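You operate a simulated robot arm through the tools that you are given. There is no shell and no other tool. Be economical: measure what you need, move in short steps, check, and stop when the job is done.

You run a simulated two-armed robot. Do the job below in one go: nothing can be reset, and whatever is moved stays where it is left.

Task
Wipe the crumbs out of the liner drawer with the larder pad, then lay the drawer liner in.
Fine: pull the drawer nearly all the way out; pad back on its ring, drawer shut. What is to be rubbed or washed off counts as gone when no trace of it is left.
Where things are to end (x, y in the base frame): drawer liner within 50 mm of [690, -210].

The check looks at the end state, three seconds after you hand in, the way a careful person would. Anything else that was tipped, shoved, dropped, spilled or broken makes it a failure.

Robot
Two 7-joint arms with two-finger parallel grippers on one trunk, on a base that drives. Base frame: it is fixed to the floor where the robot stands at the start and does not move with it; the origin is under the middle of the robot, x ahead of it, y to its left, z up. Readings come in mm, rad, newtons and seconds.
The left shoulder is at the start at [50, 168, 1157], the right one opposite. With the tool pointing down near the work surface each hand reaches from about 100 to 640 mm from the robot's upright axis, wherever it stands, measured 20 degrees to its own side. Places, roughly: larder pad (8x8x7 cm) [800, 0, 900]; liner drawer [700, -200, 800]; liner drawer floor [700, -300, 700]. Payload 1.57 kg a hand.
The TCP of each hand is the grasp point between the finger pads, 30 mm short of the fingertips. In the tool frame z runs along the fingers and y along their closing line. The gripper opens to 80 mm. The fingers are 17 mm wide and 12 mm thick; the gripper's body (40 by 82 mm) begins 80 mm behind the TCP.
Orientation is told as [roll, pitch, yaw] about the base's x, y, z axes, in that order, counted from this pose: with the fingers straight down and closing along the base's y, the tool's x points along the base's -x, its y along +y and its z along -z.

Tools
- The arms move only by the tool play_rows. It takes "left_motion", "right_motion" or both (then of equal length, played together; a hand with none holds still); each is a list of rows, each a list of 7 numbers: the gripper command, from -1 (shut) to 1 (fully open), values between in proportion, then the shift along the base's x, y, z in mm, then the turn, a rotation vector about the base's x, y, z in rad. In form: [[grip, tx, ty, tz, wx, wy, wz], ...]. A call has 1 to 10 rows; each row shifts and turns the commanded pose from where the row before left it. Each row takes 0.2 s and may step no farther than 50 mm and 0.15 rad from the row before; otherwise, or with a gripper value out of range, the whole call is refused. A pose out of reach is approached as far as the arm can. The call stops where the force on the tool passes 40 N (or 10 N more than at its start, if that is more) or the arm is blocked; 0.2 s more then pass. The fingers move at their own pace (about 45 mm/s each) and stop on an object; they squeeze with about 39 N. The grip force told is the motor's: it shows also when the fingers shut on nothing. Time passes only in rows, and 0.2 s behind the last, so rows that do not move let the fingers close. It gives the time, the measured TCP pose, the force on the tool (base axes), the opening and the grip force at its end, in the units of the frame above (readings bear some noise), with the torque about the TCP (base axes, N m) and any sound that the robot's microphone picked up.
- Cameras (640 x 400 px; columns grow to the right, rows downward): "scene" is now at [106.9, 39.3, 1343.1]; the picture's right is [0.53, -0.85, 0.00], its down [-0.67, -0.42, -0.61] and it looks along [0.51, 0.32, -0.79] (base axes); focal length 214 px, centre (320, 200). "left" rides on the left gripper at [72, 7, -122] in its tool frame; the picture's right is [-0.09, 1.00, 0.00], its down [-0.84, -0.08, -0.54] and it looks along [-0.54, -0.05, 0.84] (tool axes); focal length 238 px, centre (320, 200). "right" rides on the right gripper at [72, -7, -122] in its tool frame; the picture's right is [0.09, 1.00, 0.00], its down [-0.84, 0.08, -0.54] and it looks along [-0.54, 0.05, 0.84] (tool axes); focal length 238 px, centre (320, 200). There is no depth. A picture from a camera that has moved, and an enlarged one, comes with that camera's place and axes in the base frame and with its lens.
- get_image(camera): a new picture of that camera. It takes no simulated time.
- raise_lower(by): slides the trunk up (or, below 0, down) by that many mm; the arms and the scene camera ride with it, the base frame stays. It gives what a move gives, with no picture.
- roll_base(legs): drives the robot by 1 to 6 legs, each [ahead, left, turn to the left] in mm, mm and rad, along the robot's own axes; the way and the turn of a leg run together, so that a leg with both is an arc; at most 1500 mm and 3.142 rad a leg. The arms and the cameras ride along, it lands a little off, and it stops where it bumps. It gives what a move gives.
- aim_head(pan, tilt): turns the head with the scene camera to pan (to the left, within 1.396 rad either way) and tilt (down, from -0.506 to 1.204), counted from straight ahead of the robot. It gives what a move gives.
- close_up(camera, box): a new picture of the part [left, top, right, bottom] of that camera's present view, enlarged. It takes no simulated time.
- sign_off(): hands the job in; it is judged then, once.

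Work in short steps. Places have to be worked out from the pictures, the camera data and where the tool is seen: move nearer, look again, correct. Check each grasp and each placing, and mend what went wrong. You have 120 turns and 100 pictures in all, those below and enlarged ones among them. Open the grippers and draw the arms clear of the work before you hand the job in, unless the task says otherwise; then end with one line.

The tools are called as name(argument=value, ...) on one line, values as JSON. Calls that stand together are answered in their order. play_rows: Moves the arms, as the interface text tells. Its arguments: {"type":"object","properties":{"left_motion":{"type":"array"},"right_motion":{"type":"array"}},"required":[]} The other tools are called the same way: raise_lower (by) slides the trunk up or down; roll_base (legs) drives the base; aim_head (pan, tilt) turns the head that bears the scene camera; get_image (camera) takes a picture; close_up (camera, box) takes an enlarged picture of a part of a camera's view; sign_off () hands the job in.

At the start:

```text
t: 0.0
left_ee_pos: [389.1, 133.3, 1222.0]
left_orientation: [0.0, 0.0, 0.002]
left_ft_force: [-0.1, 0.5, -0.5]
left_torque: [0.02, -0.02, 0.01]
left_finger_gap: 79.9
left_grasp_force: 0.1
right_ee_pos: [402.8, -250.6, 1195.7]
right_orientation: [-0.001, -0.003, -0.002]
right_ft_force: [-0.5, -0.1, 0.4]
right_torque: [0.0, 0.0, -0.03]
right_finger_gap: 80.3
right_grasp_force: 0.1
trunk travel left (down, up): [-325.0, 118.0]
robot x, y, heading: [1.7, -0.0, -0.001]
head pan, tilt: [0.564, 0.918]
```

scene: 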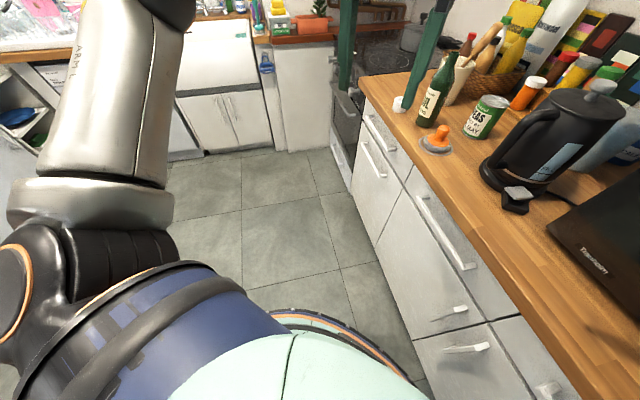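
right: 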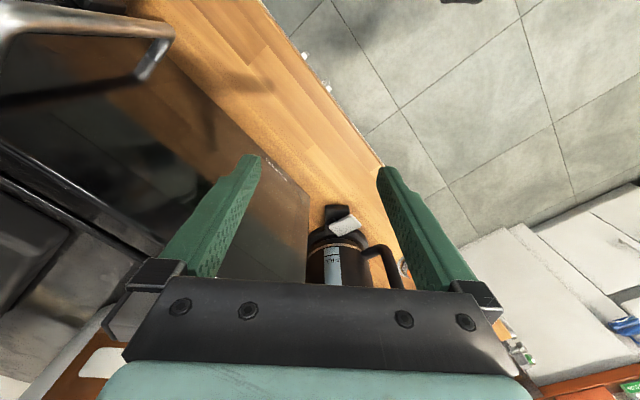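
left: 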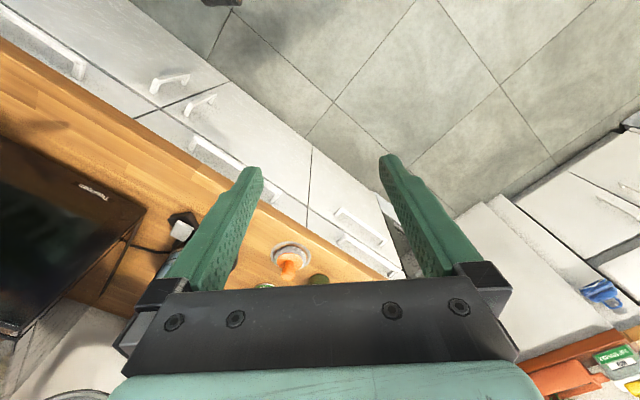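

The scene camera looks left of the work, so I turn the head toward the drawer and look.

aim_head(pan=-0.2, tilt=0.75)

get_image(camera="scene")

```text
t: 1.1
left_ee_pos: [387.8, 133.4, 1222.1]
left_orientation: [0.0, 0.0, 0.002]
left_ft_force: [0.3, -0.5, 0.9]
left_torque: [0.0, 0.0, -0.01]
left_finger_gap: 80.0
left_grasp_force: 0.0
right_ee_pos: [401.7, -250.8, 1195.8]
right_orientation: [0.001, -0.001, -0.003]
right_ft_force: [-0.7, -0.3, 1.0]
right_torque: [0.0, -0.03, 0.01]
right_finger_gap: 79.9
right_grasp_force: 0.0
trunk travel left (down, up): [-325.0, 118.0]
robot x, y, heading: [-0.5, 1.2, -0.001]
head pan, tilt: [-0.201, 0.75]
```

```text
96 pictures are left
camera scene: at [125.1, -17.0, 1356.3], right [-0.2, -0.98, 0.0], down [-0.67, 0.14, -0.73], along [0.72, -0.15, -0.68], focal length 214 px, centre (320, 200)
```

scene: 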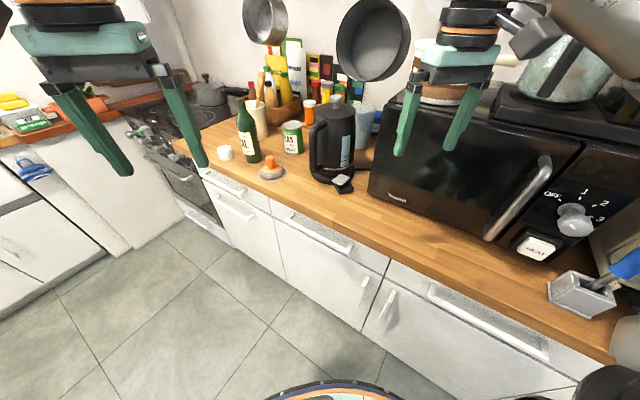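

The counter stands diagonal to me; the pad with the orange knob and the middle drawer are in view. I take enlarged views to find the liner, the ring and the handle.

close_up(camera="scene", box=[190, 90, 410, 230])

close_up(camera="scene", box=[190, 180, 410, 320])

close_up(camera="scene", box=[380, 160, 640, 320])

```text
2.86 times, centred on (300, 160) of scene
camera zoom: at [125.1, -17.0, 1356.3], right [-0.2, -0.98, 0.0], down [-0.67, 0.14, -0.73], along [0.72, -0.15, -0.68], focal length 613 px, centre (377, 314)
```

zoom: 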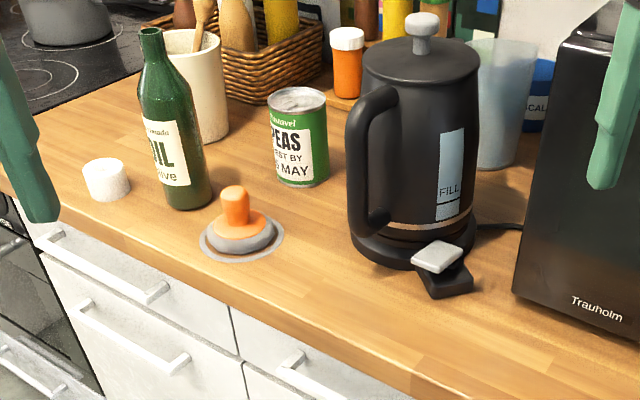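

```text
2.86 times, centred on (300, 250) of scene
camera zoom: at [125.1, -17.0, 1356.3], right [-0.2, -0.98, 0.0], down [-0.67, 0.14, -0.73], along [0.72, -0.15, -0.68], focal length 613 px, centre (377, 57)
```

zoom: 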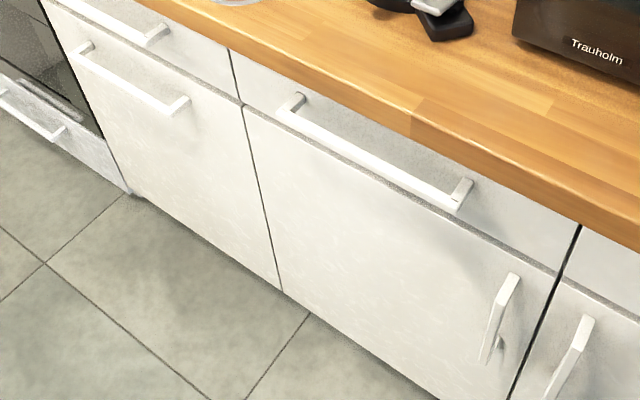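

```text
2.46 times, centred on (510, 240) of scene
camera zoom: at [125.1, -17.0, 1356.3], right [-0.2, -0.98, 0.0], down [-0.67, 0.14, -0.73], along [0.72, -0.15, -0.68], focal length 528 px, centre (-148, 102)
```

zoom: 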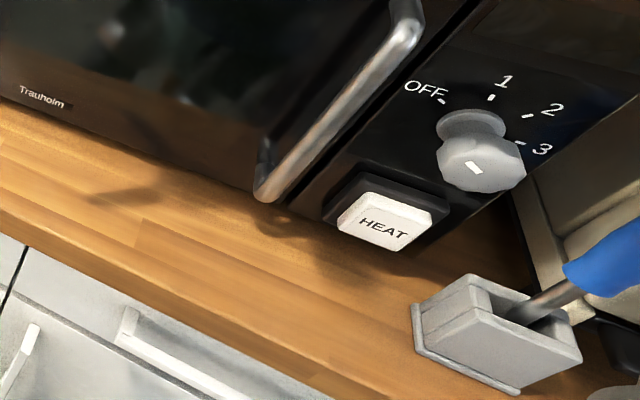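

The liner is not here, so I look further to the right and left.

aim_head(pan=-1.2, tilt=0.7)

get_image(camera="scene")

aim_head(pan=1.0, tilt=0.4)

get_image(camera="scene")

```text
t: 2.4
left_ee_pos: [387.9, 133.7, 1221.7]
left_orientation: [0.0, 0.0, 0.002]
left_ft_force: [0.1, 0.2, -0.7]
left_torque: [0.0, 0.01, -0.02]
left_finger_gap: 80.0
left_grasp_force: 0.0
right_ee_pos: [401.8, -251.1, 1195.7]
right_orientation: [-0.001, -0.001, -0.001]
right_ft_force: [0.2, -0.9, -0.5]
right_torque: [0.04, 0.0, -0.02]
right_finger_gap: 80.0
right_grasp_force: 0.2
trunk travel left (down, up): [-325.0, 118.0]
robot x, y, heading: [3.2, -2.4, -0.002]
head pan, tilt: [-1.201, 0.7]
```

```text
92 pictures are left
camera scene: at [74.7, -79.7, 1360.6], right [-0.93, -0.36, 0.0], down [-0.23, 0.6, -0.76], along [0.28, -0.71, -0.64], focal length 214 px, centre (320, 200)
```

scene: 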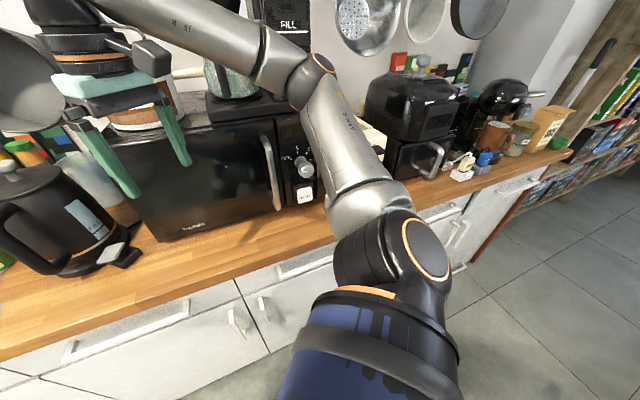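

```text
t: 4.5
left_ee_pos: [388.2, 132.6, 1221.3]
left_orientation: [0.001, 0.0, 0.002]
left_ft_force: [-0.1, 0.4, -0.2]
left_torque: [0.01, 0.02, 0.0]
left_finger_gap: 80.0
left_grasp_force: 0.0
right_ee_pos: [402.0, -252.0, 1196.8]
right_orientation: [0.0, -0.002, -0.001]
right_ft_force: [-0.6, 0.1, -0.2]
right_torque: [-0.01, 0.02, 0.0]
right_finger_gap: 80.0
right_grasp_force: 0.0
trunk travel left (down, up): [-325.0, 118.0]
robot x, y, heading: [-2.5, 2.8, -0.006]
head pan, tilt: [1.0, 0.4]
```

```text
91 pictures are left
camera scene: at [94.0, 77.4, 1387.4], right [0.84, -0.54, 0.0], down [-0.21, -0.33, -0.92], along [0.5, 0.77, -0.39], focal length 214 px, centre (320, 200)
```

scene: 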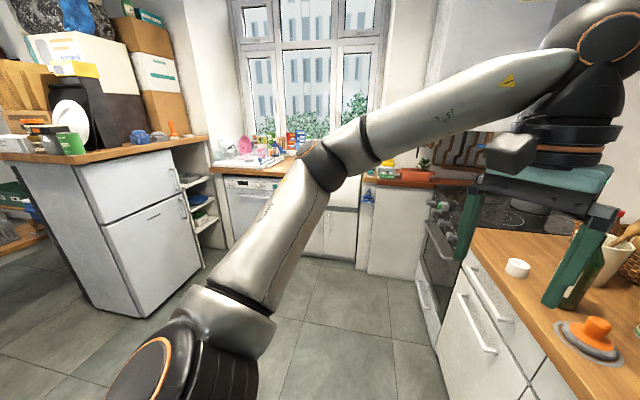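

I enlarge the left worktop and sink area, looking for the liner.

close_up(camera="scene", box=[0, 80, 220, 220])

close_up(camera="scene", box=[200, 100, 440, 240])

aim_head(pan=-1.39, tilt=0.3)

get_image(camera="scene")

```text
2.86 times, centred on (110, 150) of scene
camera zoom: at [94.0, 77.4, 1387.4], right [0.84, -0.54, 0.0], down [-0.21, -0.33, -0.92], along [0.5, 0.77, -0.39], focal length 613 px, centre (920, 343)
```

zoom: 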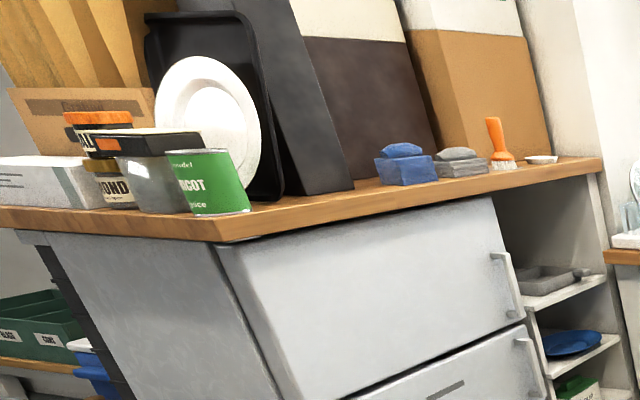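

```text
2.67 times, centred on (320, 170) of scene
camera zoom: at [94.0, 77.4, 1387.4], right [0.84, -0.54, 0.0], down [-0.21, -0.33, -0.92], along [0.5, 0.77, -0.39], focal length 572 px, centre (320, 280)
```

zoom: 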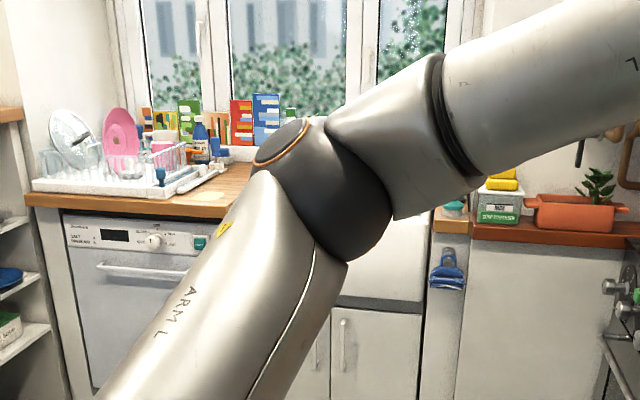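

```text
t: 6.6
left_ee_pos: [389.6, 134.1, 1222.2]
left_orientation: [-0.001, -0.001, 0.002]
left_ft_force: [0.1, -0.6, 0.2]
left_torque: [0.04, 0.03, -0.03]
left_finger_gap: 80.1
left_grasp_force: 0.1
right_ee_pos: [402.2, -251.6, 1197.3]
right_orientation: [0.001, -0.002, -0.002]
right_ft_force: [0.0, 0.3, -0.1]
right_torque: [0.0, 0.01, 0.01]
right_finger_gap: 80.2
right_grasp_force: 0.0
trunk travel left (down, up): [-325.0, 118.0]
robot x, y, heading: [2.9, -1.3, 0.0]
head pan, tilt: [-1.389, 0.3]
```

```text
88 pictures are left
camera scene: at [60.8, -92.3, 1396.7], right [-0.98, -0.18, 0.0], down [-0.05, 0.29, -0.96], along [0.17, -0.94, -0.3], focal length 214 px, centre (320, 200)
```

scene: 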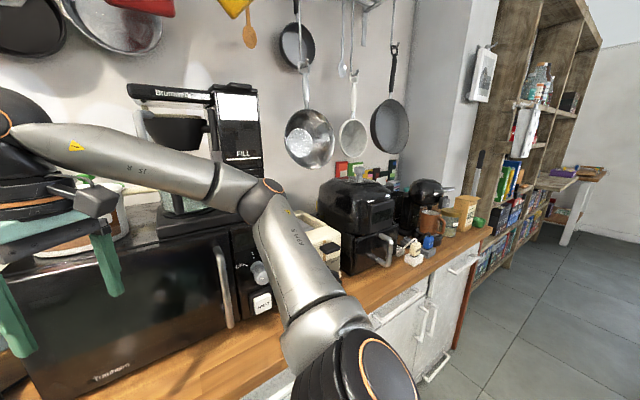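

I enlarge the right part of this counter, then turn away from it to look behind me.

close_up(camera="scene", box=[280, 150, 500, 290])

roll_base(legs=[[0, 0, 2.2]])

aim_head(pan=0.8, tilt=0.4)

get_image(camera="scene")

aim_head(pan=-0.5, tilt=0.4)

get_image(camera="scene")

```text
2.86 times, centred on (390, 220) of scene
camera zoom: at [60.8, -92.3, 1396.7], right [-0.98, -0.18, 0.0], down [-0.05, 0.29, -0.96], along [0.17, -0.94, -0.3], focal length 613 px, centre (120, 143)
```

zoom: 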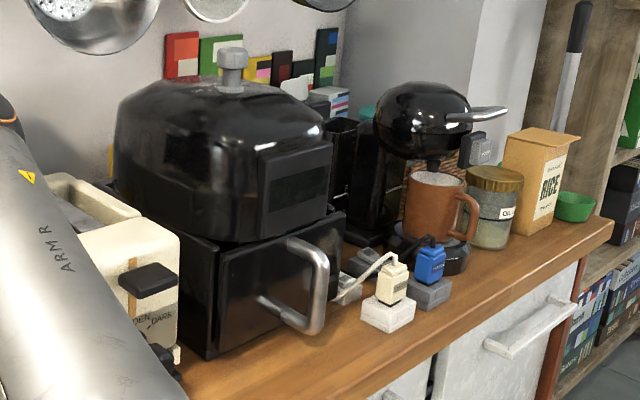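

```text
t: 12.3
left_ee_pos: [-336.2, 236.3, 1221.7]
left_orientation: [-0.001, 0.001, 2.2]
left_ft_force: [-1.0, -0.3, 0.3]
left_torque: [-0.03, 0.01, 0.0]
left_finger_gap: 79.9
left_grasp_force: 0.0
right_ee_pos: [-31.5, 472.8, 1197.5]
right_orientation: [-0.001, 0.0, 2.198]
right_ft_force: [0.5, 0.5, 0.3]
right_torque: [-0.03, 0.0, 0.01]
right_finger_gap: 80.0
right_grasp_force: 0.0
trunk travel left (down, up): [-325.0, 118.0]
robot x, y, heading: [-0.1, -1.9, 2.201]
head pan, tilt: [-1.389, 0.3]
```

```text
t: 14.3
left_ee_pos: [-336.5, 236.3, 1220.9]
left_orientation: [0.001, 0.001, 2.2]
left_ft_force: [-0.4, 0.1, 0.1]
left_torque: [-0.01, 0.0, -0.02]
left_finger_gap: 80.1
left_grasp_force: 0.0
right_ee_pos: [-33.0, 472.7, 1196.7]
right_orientation: [0.0, -0.002, 2.198]
right_ft_force: [0.2, 0.1, 0.5]
right_torque: [0.0, 0.01, -0.02]
right_finger_gap: 80.1
right_grasp_force: 0.2
trunk travel left (down, up): [-325.0, 118.0]
robot x, y, heading: [-0.3, -1.9, 2.201]
head pan, tilt: [0.799, 0.4]
```

```text
86 pictures are left
camera scene: at [-111.3, 45.2, 1387.4], right [0.14, 0.99, 0.0], down [0.39, -0.06, -0.92], along [-0.91, 0.13, -0.39], focal length 214 px, centre (320, 200)
```

scene: 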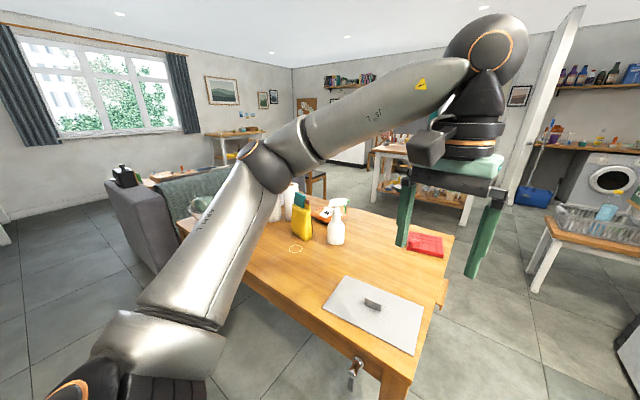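

```text
t: 15.8
left_ee_pos: [-336.7, 235.9, 1221.8]
left_orientation: [0.001, -0.001, 2.199]
left_ft_force: [0.1, 1.0, -0.3]
left_torque: [0.01, 0.02, 0.01]
left_finger_gap: 80.0
left_grasp_force: 0.0
right_ee_pos: [-31.8, 473.4, 1196.6]
right_orientation: [0.001, -0.001, 2.199]
right_ft_force: [0.1, -0.2, 0.1]
right_torque: [0.03, 0.02, 0.01]
right_finger_gap: 80.0
right_grasp_force: 0.0
trunk travel left (down, up): [-325.0, 118.0]
robot x, y, heading: [-2.1, -0.6, 2.199]
head pan, tilt: [-0.499, 0.4]
```

```text
85 pictures are left
camera scene: at [-31.5, 123.7, 1387.4], right [0.99, 0.13, 0.0], down [0.05, -0.39, -0.92], along [-0.12, 0.91, -0.39], focal length 214 px, centre (320, 200)
```

scene: 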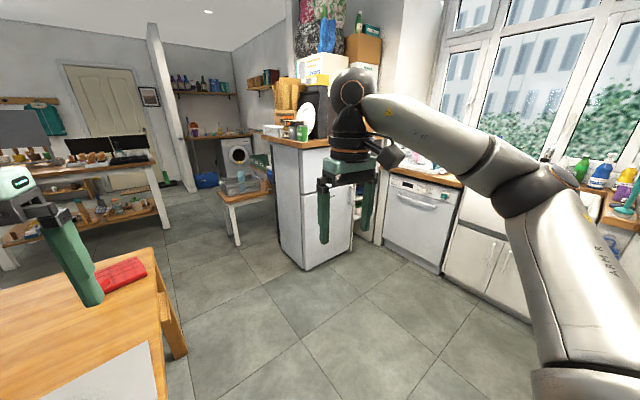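

The grey sheet with a grip block on the table behind me looks like the liner, about [-620, 310]. I enlarge it for its shape before turning to the drawer.

aim_head(pan=0.8, tilt=0.7)

close_up(camera="scene", box=[240, 140, 480, 290])

```text
t: 17.3
left_ee_pos: [-335.8, 236.5, 1220.7]
left_orientation: [0.0, 0.0, 2.201]
left_ft_force: [0.5, 0.3, 0.0]
left_torque: [0.01, 0.02, 0.0]
left_finger_gap: 79.9
left_grasp_force: 0.1
right_ee_pos: [-33.5, 472.8, 1197.6]
right_orientation: [0.0, -0.002, 2.198]
right_ft_force: [-0.3, 0.3, -0.1]
right_torque: [0.03, 0.02, -0.02]
right_finger_gap: 80.1
right_grasp_force: 0.2
trunk travel left (down, up): [-325.0, 118.0]
robot x, y, heading: [-1.3, -2.0, 2.197]
head pan, tilt: [0.799, 0.7]
```

```text
2.67 times, centred on (360, 215) of scene
camera zoom: at [-103.7, 44.1, 1360.6], right [0.14, 0.99, 0.0], down [0.64, -0.09, -0.77], along [-0.76, 0.11, -0.64], focal length 572 px, centre (213, 160)
```

zoom: 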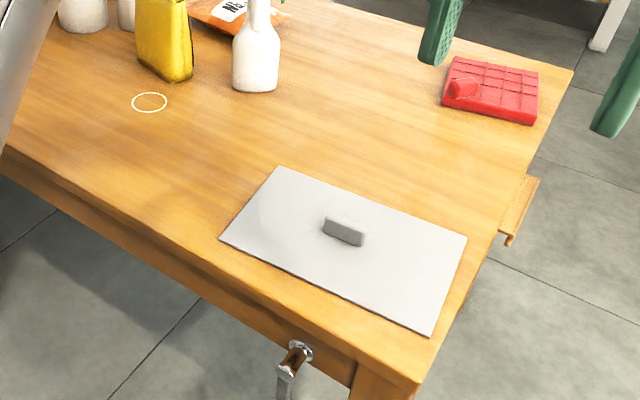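

The liner is a grey sheet, about 300 x 195 mm, with a small block as grip. Now I step away from the counter, turn to face it, and go in front of the drawer.

roll_base(legs=[[120, 0, 0], [0, 0, -3.02], [0, 350, 0]])

aim_head(pan=0, tilt=0.85)

get_image(camera="scene")

```text
t: 28.8
left_ee_pos: [551.1, 171.0, 1221.4]
left_orientation: [-0.001, 0.0, -0.774]
left_ft_force: [-0.3, 0.6, 0.0]
left_torque: [0.03, 0.0, 0.01]
left_finger_gap: 80.3
left_grasp_force: 0.0
right_ee_pos: [290.2, -113.4, 1196.4]
right_orientation: [-0.001, 0.001, -0.78]
right_ft_force: [-0.4, -0.5, 0.6]
right_torque: [0.01, 0.02, 0.0]
right_finger_gap: 80.0
right_grasp_force: 0.1
trunk travel left (down, up): [-325.0, 118.0]
robot x, y, heading: [182.6, 351.4, -0.774]
head pan, tilt: [0.799, 0.7]
```

```text
t: 29.9
left_ee_pos: [550.4, 170.8, 1221.9]
left_orientation: [0.0, 0.0, -0.775]
left_ft_force: [0.1, -0.6, 0.7]
left_torque: [-0.02, 0.02, 0.02]
left_finger_gap: 79.9
left_grasp_force: 0.0
right_ee_pos: [290.9, -113.3, 1196.1]
right_orientation: [0.0, -0.001, -0.778]
right_ft_force: [0.0, 0.3, 0.4]
right_torque: [-0.03, 0.02, -0.01]
right_finger_gap: 79.9
right_grasp_force: 0.0
trunk travel left (down, up): [-325.0, 118.0]
robot x, y, heading: [180.1, 346.5, -0.778]
head pan, tilt: [0.0, 0.85]
```

```text
83 pictures are left
camera scene: at [268.2, 264.8, 1348.3], right [-0.7, -0.71, 0.0], down [-0.54, 0.53, -0.66], along [0.47, -0.46, -0.75], focal length 214 px, centre (320, 200)
```

scene: 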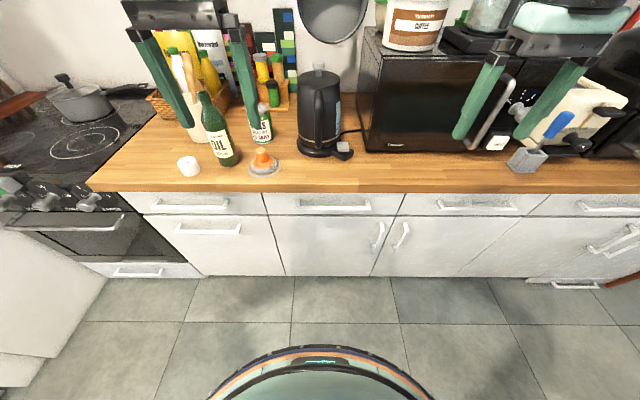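

I am square to the counter; the drawer is centred near d≈337 along it. I enlarge the drawer handle and pad.

close_up(camera="scene", box=[220, 130, 420, 260])

```text
3.08 times, centred on (320, 195) of scene
camera zoom: at [268.2, 264.8, 1348.3], right [-0.7, -0.71, 0.0], down [-0.54, 0.53, -0.66], along [0.47, -0.46, -0.75], focal length 660 px, centre (320, 215)
```

zoom: 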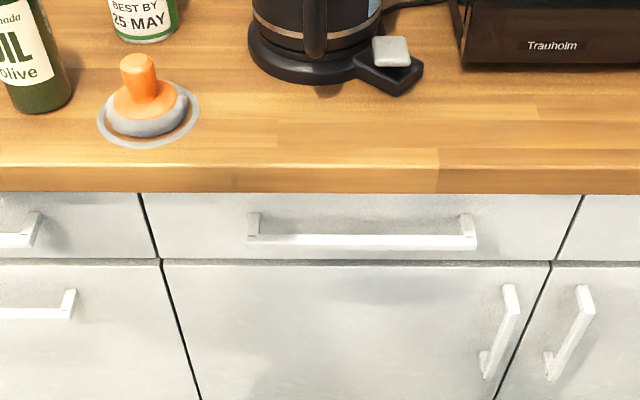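

The handle bar stands about 33 mm off the drawer front, near z≈840. I lower the trunk so the hands come to working height.

raise_lower(by=-260)

play_rows(right_motion=[[0.0, 0, 0, 0, 0.0, -0.122, 0.0866], [0.0, 0, 0, 0, 0.0, -0.122, 0.0866], [0.0, 0, 0, 0, 0.0, -0.122, 0.0866], [0.0, 0, 0, 0, 0.0, -0.122, 0.0866], [0.0, 0, 0, 0, 0.0, -0.122, 0.0866], [0.0, 0, 0, 0, 0.0, -0.122, 0.0866], [0.0, 0, 0, 0, 0.0, -0.122, 0.0866]])

```text
t: 32.6
left_ee_pos: [550.5, 170.8, 961.1]
left_orientation: [0.001, -0.001, -0.776]
left_ft_force: [-0.3, 0.3, 0.4]
left_torque: [0.0, 0.01, 0.01]
left_finger_gap: 79.9
left_grasp_force: 0.0
right_ee_pos: [290.2, -112.0, 936.7]
right_orientation: [0.0, -0.001, -0.779]
right_ft_force: [0.7, 0.5, 0.0]
right_torque: [-0.03, -0.01, -0.02]
right_finger_gap: 80.2
right_grasp_force: 0.1
trunk travel left (down, up): [-65.0, 378.0]
robot x, y, heading: [182.6, 349.3, -0.778]
head pan, tilt: [0.0, 0.85]
```

```text
t: 34.2
left_ee_pos: [551.5, 170.7, 960.8]
left_orientation: [0.0, 0.001, -0.775]
left_ft_force: [0.7, 0.0, -0.3]
left_torque: [0.02, 0.02, 0.01]
left_finger_gap: 80.0
left_grasp_force: 0.0
right_ee_pos: [290.8, -111.6, 935.3]
right_orientation: [0.455, -0.737, -0.308]
right_ft_force: [-0.1, 0.4, 0.8]
right_torque: [-0.01, 0.01, -0.01]
right_finger_gap: 40.0
right_grasp_force: 0.1
trunk travel left (down, up): [-65.0, 378.0]
robot x, y, heading: [179.7, 352.5, -0.778]
head pan, tilt: [0.0, 0.85]
```

That rotation axis had a wrong sign; I undo it and begin the correct one (tilt forward with the fingers closing vertically).

play_rows(right_motion=[[0.0, 0, 0, 0, 0.0, 0.122, -0.0866], [0.0, 0, 0, 0, 0.0, 0.122, -0.0866], [0.0, 0, 0, 0, 0.0, 0.122, -0.0866], [0.0, 0, 0, 0, 0.0, 0.122, -0.0866], [0.0, 0, 0, 0, 0.0, 0.122, -0.0866], [0.0, 0, 0, 0, 0.0, 0.122, -0.0866], [0.0, 0, 0, 0, 0.0, 0.122, -0.0866]])

play_rows(right_motion=[[0.0, 0, 0, 0, -0.1222, 0, 0.0864], [0.0, 0, 0, 0, -0.1222, 0, 0.0864], [0.0, 0, 0, 0, -0.1222, 0, 0.0864], [0.0, 0, 0, 0, -0.1222, 0, 0.0864], [0.0, 0, 0, 0, -0.1222, 0, 0.0864], [0.0, 0, 0, 0, -0.1222, 0, 0.0864], [0.0, 0, 0, 0, -0.1222, 0, 0.0864]])

play_rows(right_motion=[[0.0, 0, 0, 0, -0.1222, 0, 0.0864], [0.0, 0, 0, 0, -0.1222, 0, 0.0864], [0.0, 0, 0, 0, -0.1222, 0, 0.0864], [0.0, 0, 0, 0, -0.1222, 0, 0.0864], [0.0, 0, 0, 0, -0.1222, 0, 0.0864], [0.0, 0, 0, 0, -0.1222, 0, 0.0864], [0.0, 0, 0, 0, -0.1222, 0, 0.0864]])

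get_image(camera="right")

```text
t: 35.8
left_ee_pos: [551.0, 171.3, 962.5]
left_orientation: [0.0, 0.001, -0.777]
left_ft_force: [0.0, -0.5, 0.5]
left_torque: [0.01, 0.02, 0.01]
left_finger_gap: 80.2
left_grasp_force: 0.1
right_ee_pos: [291.2, -111.2, 937.8]
right_orientation: [0.001, 0.0, -0.779]
right_ft_force: [0.3, 0.4, -0.3]
right_torque: [0.03, 0.0, -0.02]
right_finger_gap: 40.1
right_grasp_force: 0.1
trunk travel left (down, up): [-65.0, 378.0]
robot x, y, heading: [182.3, 346.5, -0.776]
head pan, tilt: [0.0, 0.85]
```

```text
t: 37.4
left_ee_pos: [550.2, 171.9, 961.8]
left_orientation: [-0.001, 0.001, -0.775]
left_ft_force: [-0.9, 1.0, -0.8]
left_torque: [-0.04, 0.0, 0.0]
left_finger_gap: 80.0
left_grasp_force: 0.0
right_ee_pos: [290.8, -111.9, 937.4]
right_orientation: [-0.789, -0.337, 0.008]
right_ft_force: [-0.7, 0.2, -0.4]
right_torque: [0.01, -0.02, 0.01]
right_finger_gap: 39.9
right_grasp_force: 0.0
trunk travel left (down, up): [-65.0, 378.0]
robot x, y, heading: [180.9, 348.9, -0.777]
head pan, tilt: [0.0, 0.85]
```

```text
t: 39.0
left_ee_pos: [550.0, 171.1, 962.3]
left_orientation: [-0.001, -0.001, -0.775]
left_ft_force: [0.2, 0.2, -0.5]
left_torque: [-0.01, 0.0, 0.0]
left_finger_gap: 79.8
left_grasp_force: 0.1
right_ee_pos: [341.2, -149.6, 973.2]
right_orientation: [-1.573, 0.01, 0.789]
right_ft_force: [-0.7, 0.9, 0.3]
right_torque: [0.01, 0.03, -0.01]
right_finger_gap: 39.9
right_grasp_force: 0.1
right hand out of reach, approached as far as the arm can: row 3, 4, 5, 6, 7
trunk travel left (down, up): [-65.0, 378.0]
robot x, y, heading: [177.2, 348.9, -0.779]
head pan, tilt: [0.0, 0.85]
```

```text
81 pictures are left
camera right: at [204.4, -115.8, 981.1], right [-0.07, -0.07, -0.99], down [0.2, 0.98, -0.09], along [0.98, -0.21, -0.05], focal length 238 px, centre (320, 200)
```

right: 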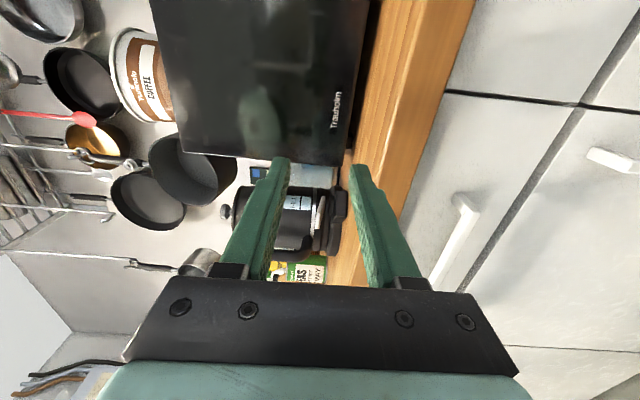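

The fingers now point at the counter with a vertical close. I estimate the bar at z≈835; I move the hand left along the counter and down, staying short of it.

play_rows(right_motion=[[0.2, 26, 26, -20, 0, 0, 0], [0.2, 26, 26, -20, 0, 0, 0], [0.2, 26, 26, -20, 0, 0, 0], [0.2, 26, 26, -20, 0, 0, 0], [0.2, 26, 26, -20, 0, 0, 0]])

get_image(camera="right")

get_image(camera="scene")

```text
t: 40.2
left_ee_pos: [551.5, 170.8, 961.9]
left_orientation: [0.0, 0.0, -0.775]
left_ft_force: [0.8, 0.2, 0.0]
left_torque: [0.02, -0.05, 0.01]
left_finger_gap: 80.0
left_grasp_force: 0.2
right_ee_pos: [470.1, -21.5, 872.6]
right_orientation: [-1.571, 0.007, 0.785]
right_ft_force: [0.0, 0.0, 0.0]
right_torque: [0.03, 0.01, 0.02]
right_finger_gap: 47.8
right_grasp_force: 0.2
trunk travel left (down, up): [-65.0, 378.0]
robot x, y, heading: [178.3, 348.1, -0.774]
head pan, tilt: [0.0, 0.85]
```

```text
80 pictures are left
camera right: at [333.2, 13.2, 880.7], right [-0.07, -0.07, -1.0], down [0.21, 0.97, -0.08], along [0.98, -0.21, -0.05], focal length 238 px, centre (320, 200)
```

right: 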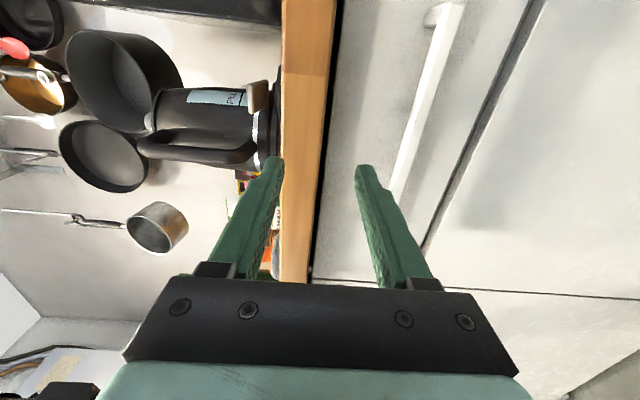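

```text
79 pictures are left
camera scene: at [268.1, 264.8, 1088.3], right [-0.7, -0.71, 0.0], down [-0.54, 0.53, -0.66], along [0.47, -0.46, -0.75], focal length 214 px, centre (320, 200)
```

scene: 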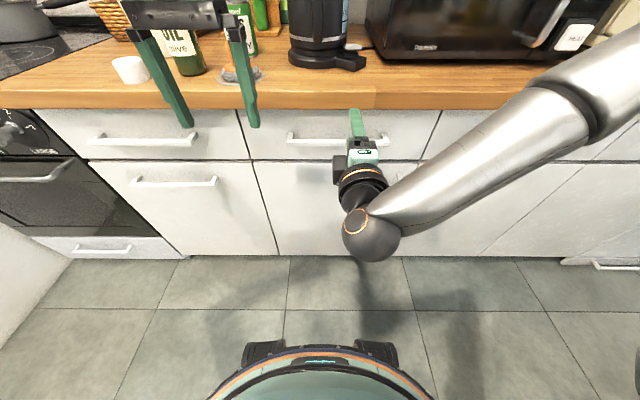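

Triangulating from both heights, the bar is at f≈450, z≈790, d 200–450. I lower to z≈790 and check with the wrist camera.

play_rows(right_motion=[[0.3, 0, 0, -41, 0, 0, 0], [0.3, 4, 4, -41, 0, 0, 0], [0.3, 20, -20, 0, 0, 0, 0], [0.3, 10, -10, 0, 0, 0, 0]])

get_image(camera="right")

```text
t: 41.2
left_ee_pos: [550.6, 170.9, 961.4]
left_orientation: [-0.002, 0.0, -0.774]
left_ft_force: [1.1, -0.3, -0.8]
left_torque: [-0.01, 0.03, 0.01]
left_finger_gap: 80.0
left_grasp_force: 0.1
right_ee_pos: [503.6, -46.5, 790.8]
right_orientation: [-1.571, 0.007, 0.787]
right_ft_force: [-0.1, 0.7, -0.6]
right_torque: [0.01, 0.0, 0.02]
right_finger_gap: 52.1
right_grasp_force: 0.1
trunk travel left (down, up): [-65.0, 378.0]
robot x, y, heading: [178.4, 348.3, -0.77]
head pan, tilt: [0.0, 0.85]
```

```text
78 pictures are left
camera right: at [367.5, -11.6, 797.6], right [-0.07, -0.07, -0.99], down [0.21, 0.97, -0.08], along [0.98, -0.21, -0.05], focal length 238 px, centre (320, 200)
```

right: 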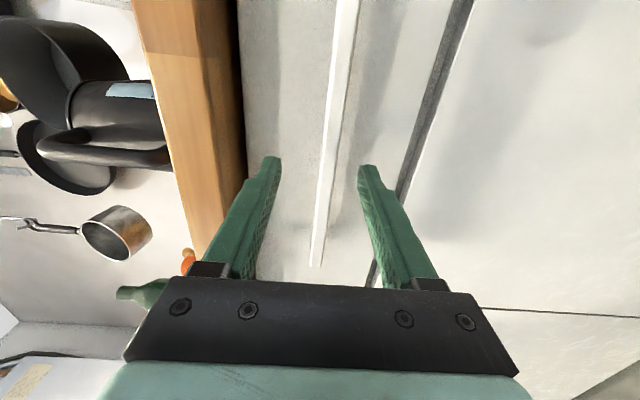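

The bar sits between the fingers. I advance about 52 mm and close.

play_rows(right_motion=[[0.3, 19, -19, 0, 0, 0, 0], [0.3, 18, -18, 0, 0, 0, 0], [0.3, 0, 0, 0, 0, 0, 0], [-1, 0, 0, 0, 0, 0, 0], [-1, 0, 0, 0, 0, 0, 0], [-1, 0, 0, 0, 0, 0, 0], [-1, 0, 0, 0, 0, 0, 0]])

get_image(camera="right")

```text
t: 42.8
left_ee_pos: [551.4, 170.1, 960.3]
left_orientation: [-0.001, 0.004, -0.775]
left_ft_force: [0.3, -0.9, -1.0]
left_torque: [-0.04, 0.02, 0.0]
left_finger_gap: 80.0
left_grasp_force: 0.0
right_ee_pos: [540.4, -82.0, 780.7]
right_orientation: [-1.548, 0.008, 0.789]
right_ft_force: [0.1, 0.6, -33.9]
right_torque: [0.44, -0.19, -0.3]
right_finger_gap: 14.4
right_grasp_force: 29.1
trunk travel left (down, up): [-65.0, 378.0]
robot x, y, heading: [179.2, 349.9, -0.777]
head pan, tilt: [0.0, 0.85]
```

```text
77 pictures are left
camera right: at [404.7, -48.2, 792.4], right [-0.09, -0.06, -0.99], down [0.2, 0.98, -0.07], along [0.98, -0.21, -0.07], focal length 238 px, centre (320, 200)
```

right: 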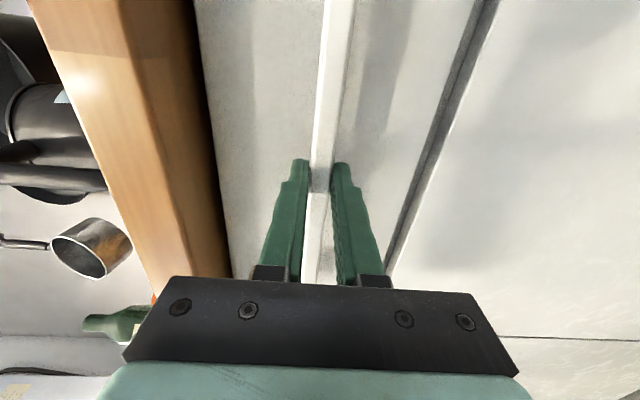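

Gripped, bar about 10 mm lower than guessed. I ease the hand down, then back the base to pull the drawer.

play_rows(right_motion=[[-1, 0, 0, -6, 0, 0, 0], [-1, 0, 0, -4, 0, 0, 0]])

roll_base(legs=[[-120, 0, 0]])

get_image(camera="scene")

```text
t: 43.4
left_ee_pos: [550.9, 171.6, 962.0]
left_orientation: [0.0, -0.001, -0.774]
left_ft_force: [-0.6, -0.8, 0.6]
left_torque: [-0.01, -0.01, -0.01]
left_finger_gap: 80.0
left_grasp_force: 0.0
right_ee_pos: [541.6, -84.1, 781.5]
right_orientation: [-1.572, 0.008, 0.789]
right_ft_force: [-10.0, 6.9, -10.1]
right_torque: [0.56, -0.14, 0.51]
right_finger_gap: 14.1
right_grasp_force: 29.8
trunk travel left (down, up): [-65.0, 378.0]
robot x, y, heading: [179.0, 346.3, -0.775]
head pan, tilt: [0.0, 0.85]
```

```text
t: 44.6
left_ee_pos: [466.3, 254.5, 962.1]
left_orientation: [0.0, -0.001, -0.772]
left_ft_force: [0.4, -0.1, -0.3]
left_torque: [0.01, 0.01, -0.02]
left_finger_gap: 80.1
left_grasp_force: 0.0
right_ee_pos: [456.9, -1.4, 781.0]
right_orientation: [-1.573, 0.007, 0.791]
right_ft_force: [1.6, 2.0, -1.5]
right_torque: [0.52, -0.17, -0.07]
right_finger_gap: 13.8
right_grasp_force: 30.5
trunk travel left (down, up): [-65.0, 378.0]
robot x, y, heading: [95.6, 431.9, -0.777]
head pan, tilt: [0.0, 0.85]
```

```text
76 pictures are left
camera scene: at [184.0, 347.6, 1088.4], right [-0.7, -0.71, 0.0], down [-0.54, 0.53, -0.66], along [0.47, -0.46, -0.75], focal length 214 px, centre (320, 200)
```

scene: 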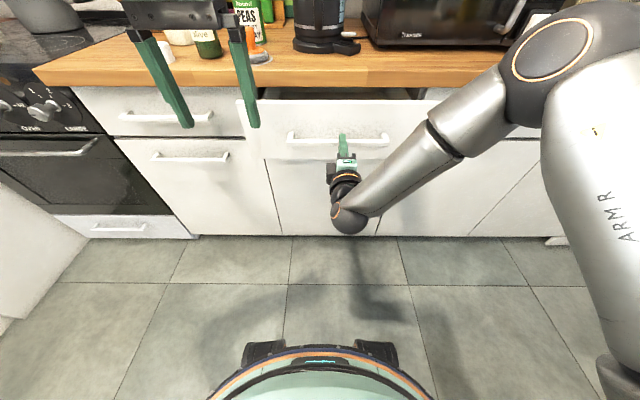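

The drawer slides freely. I pull further in steps, watching the force.

roll_base(legs=[[-130, 0, 0]])

roll_base(legs=[[-60, 0, 0]])

get_image(camera="scene")

```text
t: 45.9
left_ee_pos: [376.2, 344.5, 960.5]
left_orientation: [-0.001, 0.0, -0.769]
left_ft_force: [0.1, 0.6, 0.0]
left_torque: [0.02, -0.02, 0.07]
left_finger_gap: 80.0
left_grasp_force: 0.1
right_ee_pos: [366.7, 90.0, 780.5]
right_orientation: [-1.573, 0.006, 0.791]
right_ft_force: [-5.7, -3.9, 0.8]
right_torque: [0.65, -0.04, -0.26]
right_finger_gap: 13.7
right_grasp_force: 30.7
trunk travel left (down, up): [-65.0, 378.0]
robot x, y, heading: [1.2, 515.8, -0.773]
head pan, tilt: [0.0, 0.85]
```

```text
t: 46.8
left_ee_pos: [332.9, 386.2, 961.3]
left_orientation: [-0.002, 0.0, -0.769]
left_ft_force: [0.7, 0.0, 0.1]
left_torque: [0.02, -0.01, -0.04]
left_finger_gap: 80.1
left_grasp_force: 0.1
right_ee_pos: [324.9, 131.3, 780.4]
right_orientation: [-1.572, 0.007, 0.793]
right_ft_force: [2.3, 4.6, -0.5]
right_torque: [0.56, -0.19, 0.01]
right_finger_gap: 13.6
right_grasp_force: 30.2
trunk travel left (down, up): [-65.0, 378.0]
robot x, y, heading: [-38.5, 562.7, -0.771]
head pan, tilt: [0.0, 0.85]
```

```text
75 pictures are left
camera scene: at [50.4, 478.4, 1088.3], right [-0.7, -0.72, 0.0], down [-0.54, 0.52, -0.66], along [0.47, -0.46, -0.75], focal length 214 px, centre (320, 200)
```

scene: 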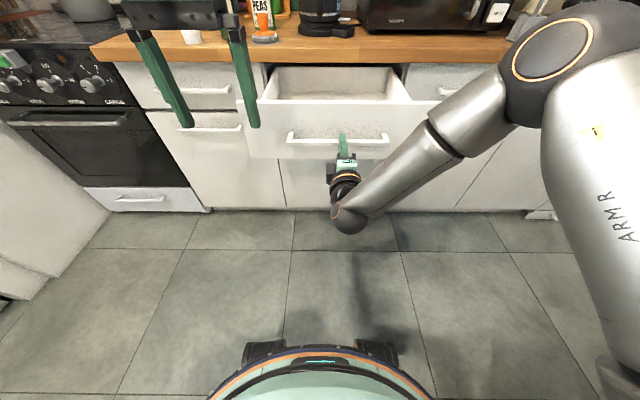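

306 mm out so far. I continue in small steps.

roll_base(legs=[[-40, 0, 0]])

roll_base(legs=[[-30, 0, 0]])

close_up(camera="scene", box=[220, 30, 460, 180])

```text
t: 47.7
left_ee_pos: [305.2, 413.6, 961.4]
left_orientation: [-0.001, 0.001, -0.769]
left_ft_force: [0.3, 0.6, -0.7]
left_torque: [0.02, 0.03, -0.02]
left_finger_gap: 80.0
left_grasp_force: 0.2
right_ee_pos: [295.5, 159.4, 781.7]
right_orientation: [-1.573, 0.007, 0.793]
right_ft_force: [3.2, -1.0, 1.3]
right_torque: [0.53, -0.22, -0.83]
right_finger_gap: 13.8
right_grasp_force: 30.4
trunk travel left (down, up): [-65.0, 378.0]
robot x, y, heading: [-70.1, 591.4, -0.768]
head pan, tilt: [0.0, 0.85]
```

```text
t: 48.5
left_ee_pos: [296.3, 422.2, 960.6]
left_orientation: [-0.002, 0.0, -0.768]
left_ft_force: [-0.3, -0.4, -0.1]
left_torque: [0.02, 0.01, 0.0]
left_finger_gap: 79.8
left_grasp_force: 0.0
right_ee_pos: [289.2, 164.9, 781.0]
right_orientation: [-1.57, 0.004, 0.786]
right_ft_force: [0.4, 0.2, -1.4]
right_torque: [0.28, -0.08, -0.15]
right_finger_gap: 13.6
right_grasp_force: 29.8
trunk travel left (down, up): [-65.0, 378.0]
robot x, y, heading: [-74.7, 595.8, -0.768]
head pan, tilt: [0.0, 0.85]
stopped in leg 1: the force on the tool passed its limit at 85 N (the readings are from after the stop); the commanded pose is now the measured one
```

```text
2.67 times, centred on (340, 105) of scene
camera zoom: at [12.7, 514.8, 1088.4], right [-0.7, -0.72, 0.0], down [-0.54, 0.52, -0.66], along [0.47, -0.46, -0.75], focal length 572 px, centre (267, 453)
```

zoom: 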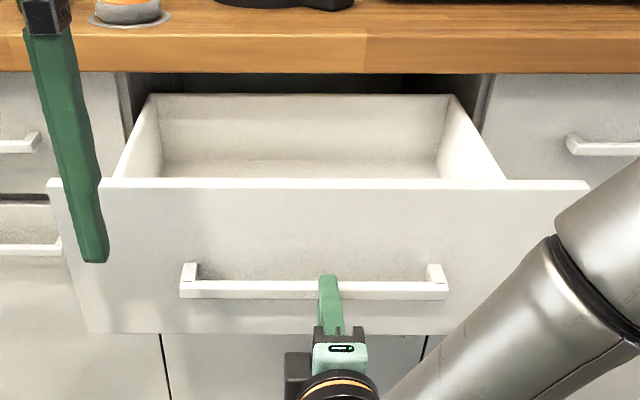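

The drawer hit its stop, 354 mm out. I release and draw back, then raise the trunk to look inside.

play_rows(right_motion=[[0.3, 0, 0, 0, 0, 0, 0], [0.3, 0, 0, 0, 0, 0, 0], [0.3, 0, 0, 0, 0, 0, 0], [0.3, -20, 20, 0, 0, 0, 0], [0.3, -30, 30, 0, 0, 0, 0], [0.3, -20, 20, 0, 0, 0, 0]])

raise_lower(by=270)

get_image(camera="scene")

```text
t: 49.9
left_ee_pos: [296.6, 422.1, 959.7]
left_orientation: [-0.004, 0.0, -0.766]
left_ft_force: [-0.4, -0.3, 0.4]
left_torque: [0.0, -0.02, 0.04]
left_finger_gap: 80.2
left_grasp_force: 0.0
right_ee_pos: [217.5, 236.0, 781.2]
right_orientation: [-1.574, 0.004, 0.788]
right_ft_force: [0.0, -1.1, -0.3]
right_torque: [0.02, 0.03, 0.01]
right_finger_gap: 52.0
right_grasp_force: 0.0
trunk travel left (down, up): [-65.0, 378.0]
robot x, y, heading: [-76.5, 596.0, -0.766]
head pan, tilt: [0.0, 0.85]
```

```text
t: 52.7
left_ee_pos: [295.7, 422.2, 1230.8]
left_orientation: [-0.002, 0.003, -0.768]
left_ft_force: [-0.8, 0.0, 0.2]
left_torque: [0.03, -0.01, 0.0]
left_finger_gap: 79.7
left_grasp_force: 0.0
right_ee_pos: [218.1, 235.6, 1050.3]
right_orientation: [-1.573, 0.004, 0.788]
right_ft_force: [-0.8, 0.0, 0.2]
right_torque: [0.02, 0.01, 0.02]
right_finger_gap: 51.9
right_grasp_force: 0.0
trunk travel left (down, up): [-335.0, 108.0]
robot x, y, heading: [-79.5, 596.5, -0.772]
head pan, tilt: [0.0, 0.85]
```

```text
73 pictures are left
camera scene: at [12.7, 514.9, 1358.3], right [-0.7, -0.72, 0.0], down [-0.54, 0.52, -0.66], along [0.47, -0.46, -0.75], focal length 214 px, centre (320, 200)
```

scene: 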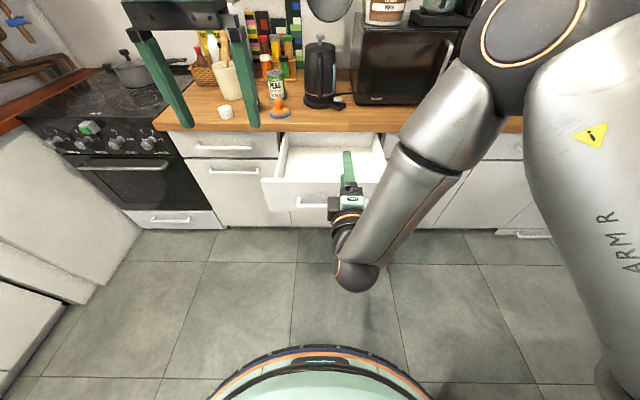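

The drawer interior shows white. The pad is near f≈540, d≈555, so I go left around the drawer: move the right hand aside, then drive left, ahead and turn right a bit to take the pad with the left hand.

play_rows(right_motion=[[0.3, -30, -30, 10, 0, 0, 0], [0.3, -30, -30, 10, 0, 0, 0], [0.3, -30, -30, 10, 0, 0, 0], [0.3, -20, -20, 10, 0, 0, 0]])

roll_base(legs=[[0, 335, 0], [450, 0, 0], [0, 0, -0.5]])

get_image(camera="left")

get_image(camera="scene")

```text
t: 53.7
left_ee_pos: [296.4, 422.5, 1231.4]
left_orientation: [-0.002, 0.0, -0.767]
left_ft_force: [0.1, -0.1, 0.3]
left_torque: [-0.02, -0.01, 0.02]
left_finger_gap: 80.1
left_grasp_force: 0.1
right_ee_pos: [147.8, 180.3, 1120.4]
right_orientation: [-1.57, 0.003, 0.786]
right_ft_force: [0.5, 0.6, -1.0]
right_torque: [0.05, -0.03, 0.02]
right_finger_gap: 51.9
right_grasp_force: 0.1
right hand out of reach, approached as far as the arm can: row 2, 3, 4
trunk travel left (down, up): [-335.0, 108.0]
robot x, y, heading: [-77.6, 597.6, -0.773]
head pan, tilt: [0.0, 0.85]
```

```text
t: 61.0
left_ee_pos: [727.9, 191.1, 1230.4]
left_orientation: [-0.003, 0.002, -1.265]
left_ft_force: [-0.7, 0.2, -0.3]
left_torque: [0.0, -0.02, 0.01]
left_finger_gap: 79.9
left_grasp_force: 0.1
right_ee_pos: [480.7, 49.1, 1120.9]
right_orientation: [-1.57, 0.005, 0.284]
right_ft_force: [-0.1, 0.1, -0.6]
right_torque: [-0.05, 0.01, 0.01]
right_finger_gap: 52.1
right_grasp_force: 0.0
trunk travel left (down, up): [-335.0, 108.0]
robot x, y, heading: [486.2, 522.1, -1.27]
head pan, tilt: [0.0, 0.85]
```

```text
72 pictures are left
camera left: at [712.6, 262.1, 1354.0], right [0.98, 0.21, 0.0], down [0.18, -0.82, 0.54], along [0.11, -0.53, -0.84], focal length 238 px, centre (320, 200)
```

left: 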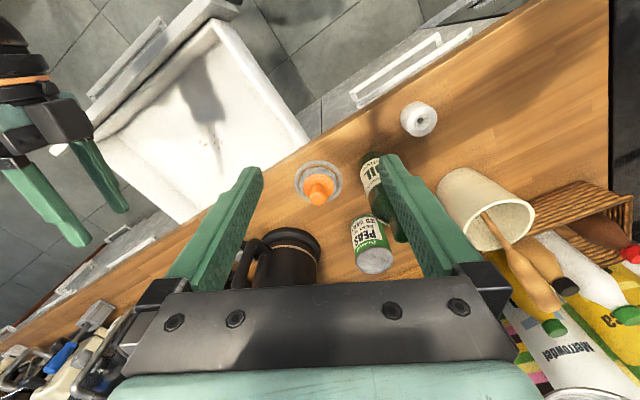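

```text
71 pictures are left
camera scene: at [523.5, 410.3, 1358.3], right [-0.96, -0.3, 0.0], down [-0.22, 0.72, -0.66], along [0.2, -0.63, -0.75], focal length 214 px, centre (320, 200)
```

scene: 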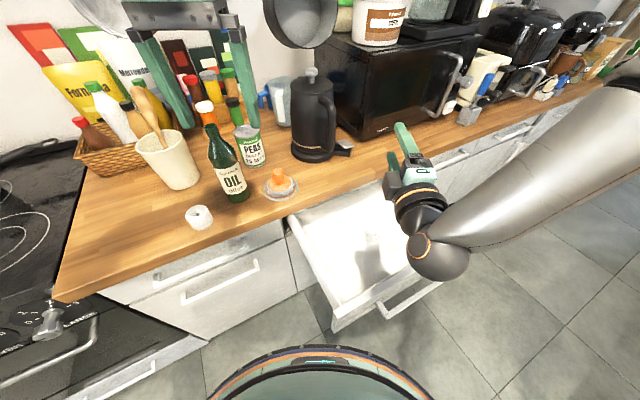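

Both cameras put the pad near (760, 23), ring on z≈908. I bring the left hand above it with fingers partly open and check before descending.

play_rows(left_motion=[[0.3, 8, -42, 0, 0, 0, 0], [0.3, 8, -42, 0, 0, 0, 0], [0.3, 8, -42, 0, 0, 0, 0], [0.3, 8, -41, -10, 0, 0, 0], [0.3, 0, 0, -40, 0, 0, 0], [0.3, 0, 0, -40, 0, 0, 0]])

get_image(camera="left")

```text
t: 62.4
left_ee_pos: [756.5, 28.6, 1139.4]
left_orientation: [-0.002, 0.002, -1.269]
left_ft_force: [-0.2, -0.1, -0.1]
left_torque: [-0.02, -0.03, 0.0]
left_finger_gap: 52.0
left_grasp_force: 0.1
left hand out of reach, approached as far as the arm can: row 4
right_ee_pos: [480.8, 49.6, 1120.6]
right_orientation: [-1.57, 0.004, 0.286]
right_ft_force: [0.7, -0.3, -0.3]
right_torque: [0.0, 0.01, -0.02]
right_finger_gap: 52.0
right_grasp_force: 0.0
trunk travel left (down, up): [-335.0, 108.0]
robot x, y, heading: [485.7, 519.7, -1.269]
head pan, tilt: [0.0, 0.85]
```

```text
70 pictures are left
camera left: at [742.0, 98.5, 1262.1], right [0.98, 0.21, 0.0], down [0.18, -0.82, 0.54], along [0.11, -0.53, -0.84], focal length 238 px, centre (320, 200)
```

left: 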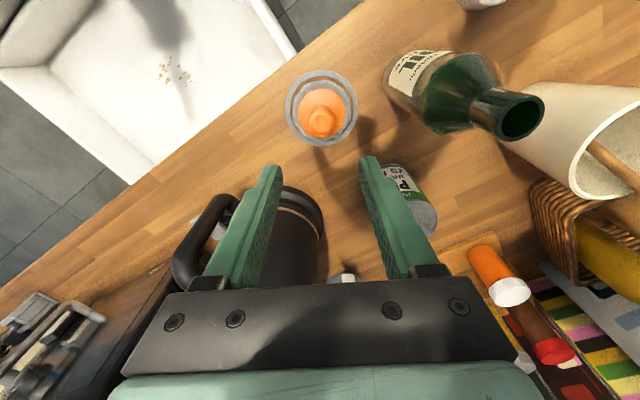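

The hand is over the knob; crumbs are visible in the drawer too. I descend most of the way and check.

play_rows(left_motion=[[0.3, 0, 0, -40, 0, 0, 0], [0.3, 0, 0, -40, 0, 0, 0], [0.3, 0, 0, -40, 0, 0, 0], [0.3, 0, 0, -22, 0, 0, 0], [0.3, 0, 0, 0, 0, 0, 0]])

get_image(camera="left")

```text
t: 63.6
left_ee_pos: [757.9, 26.8, 996.6]
left_orientation: [-0.003, 0.0, -1.267]
left_ft_force: [-0.1, 0.4, -0.1]
left_torque: [0.01, -0.02, -0.02]
left_finger_gap: 51.8
left_grasp_force: 0.0
right_ee_pos: [481.4, 49.2, 1119.3]
right_orientation: [-1.571, 0.003, 0.284]
right_ft_force: [0.2, 0.2, 0.0]
right_torque: [-0.01, -0.03, 0.03]
right_finger_gap: 52.1
right_grasp_force: 0.0
trunk travel left (down, up): [-335.0, 108.0]
robot x, y, heading: [487.2, 524.5, -1.27]
head pan, tilt: [0.0, 0.85]
```

```text
69 pictures are left
camera left: at [743.6, 97.5, 1120.0], right [0.98, 0.21, 0.0], down [0.18, -0.82, 0.54], along [0.11, -0.53, -0.84], focal length 238 px, centre (320, 200)
```

left: 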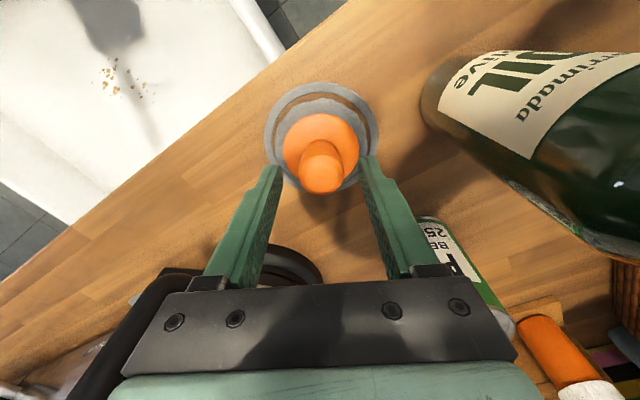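

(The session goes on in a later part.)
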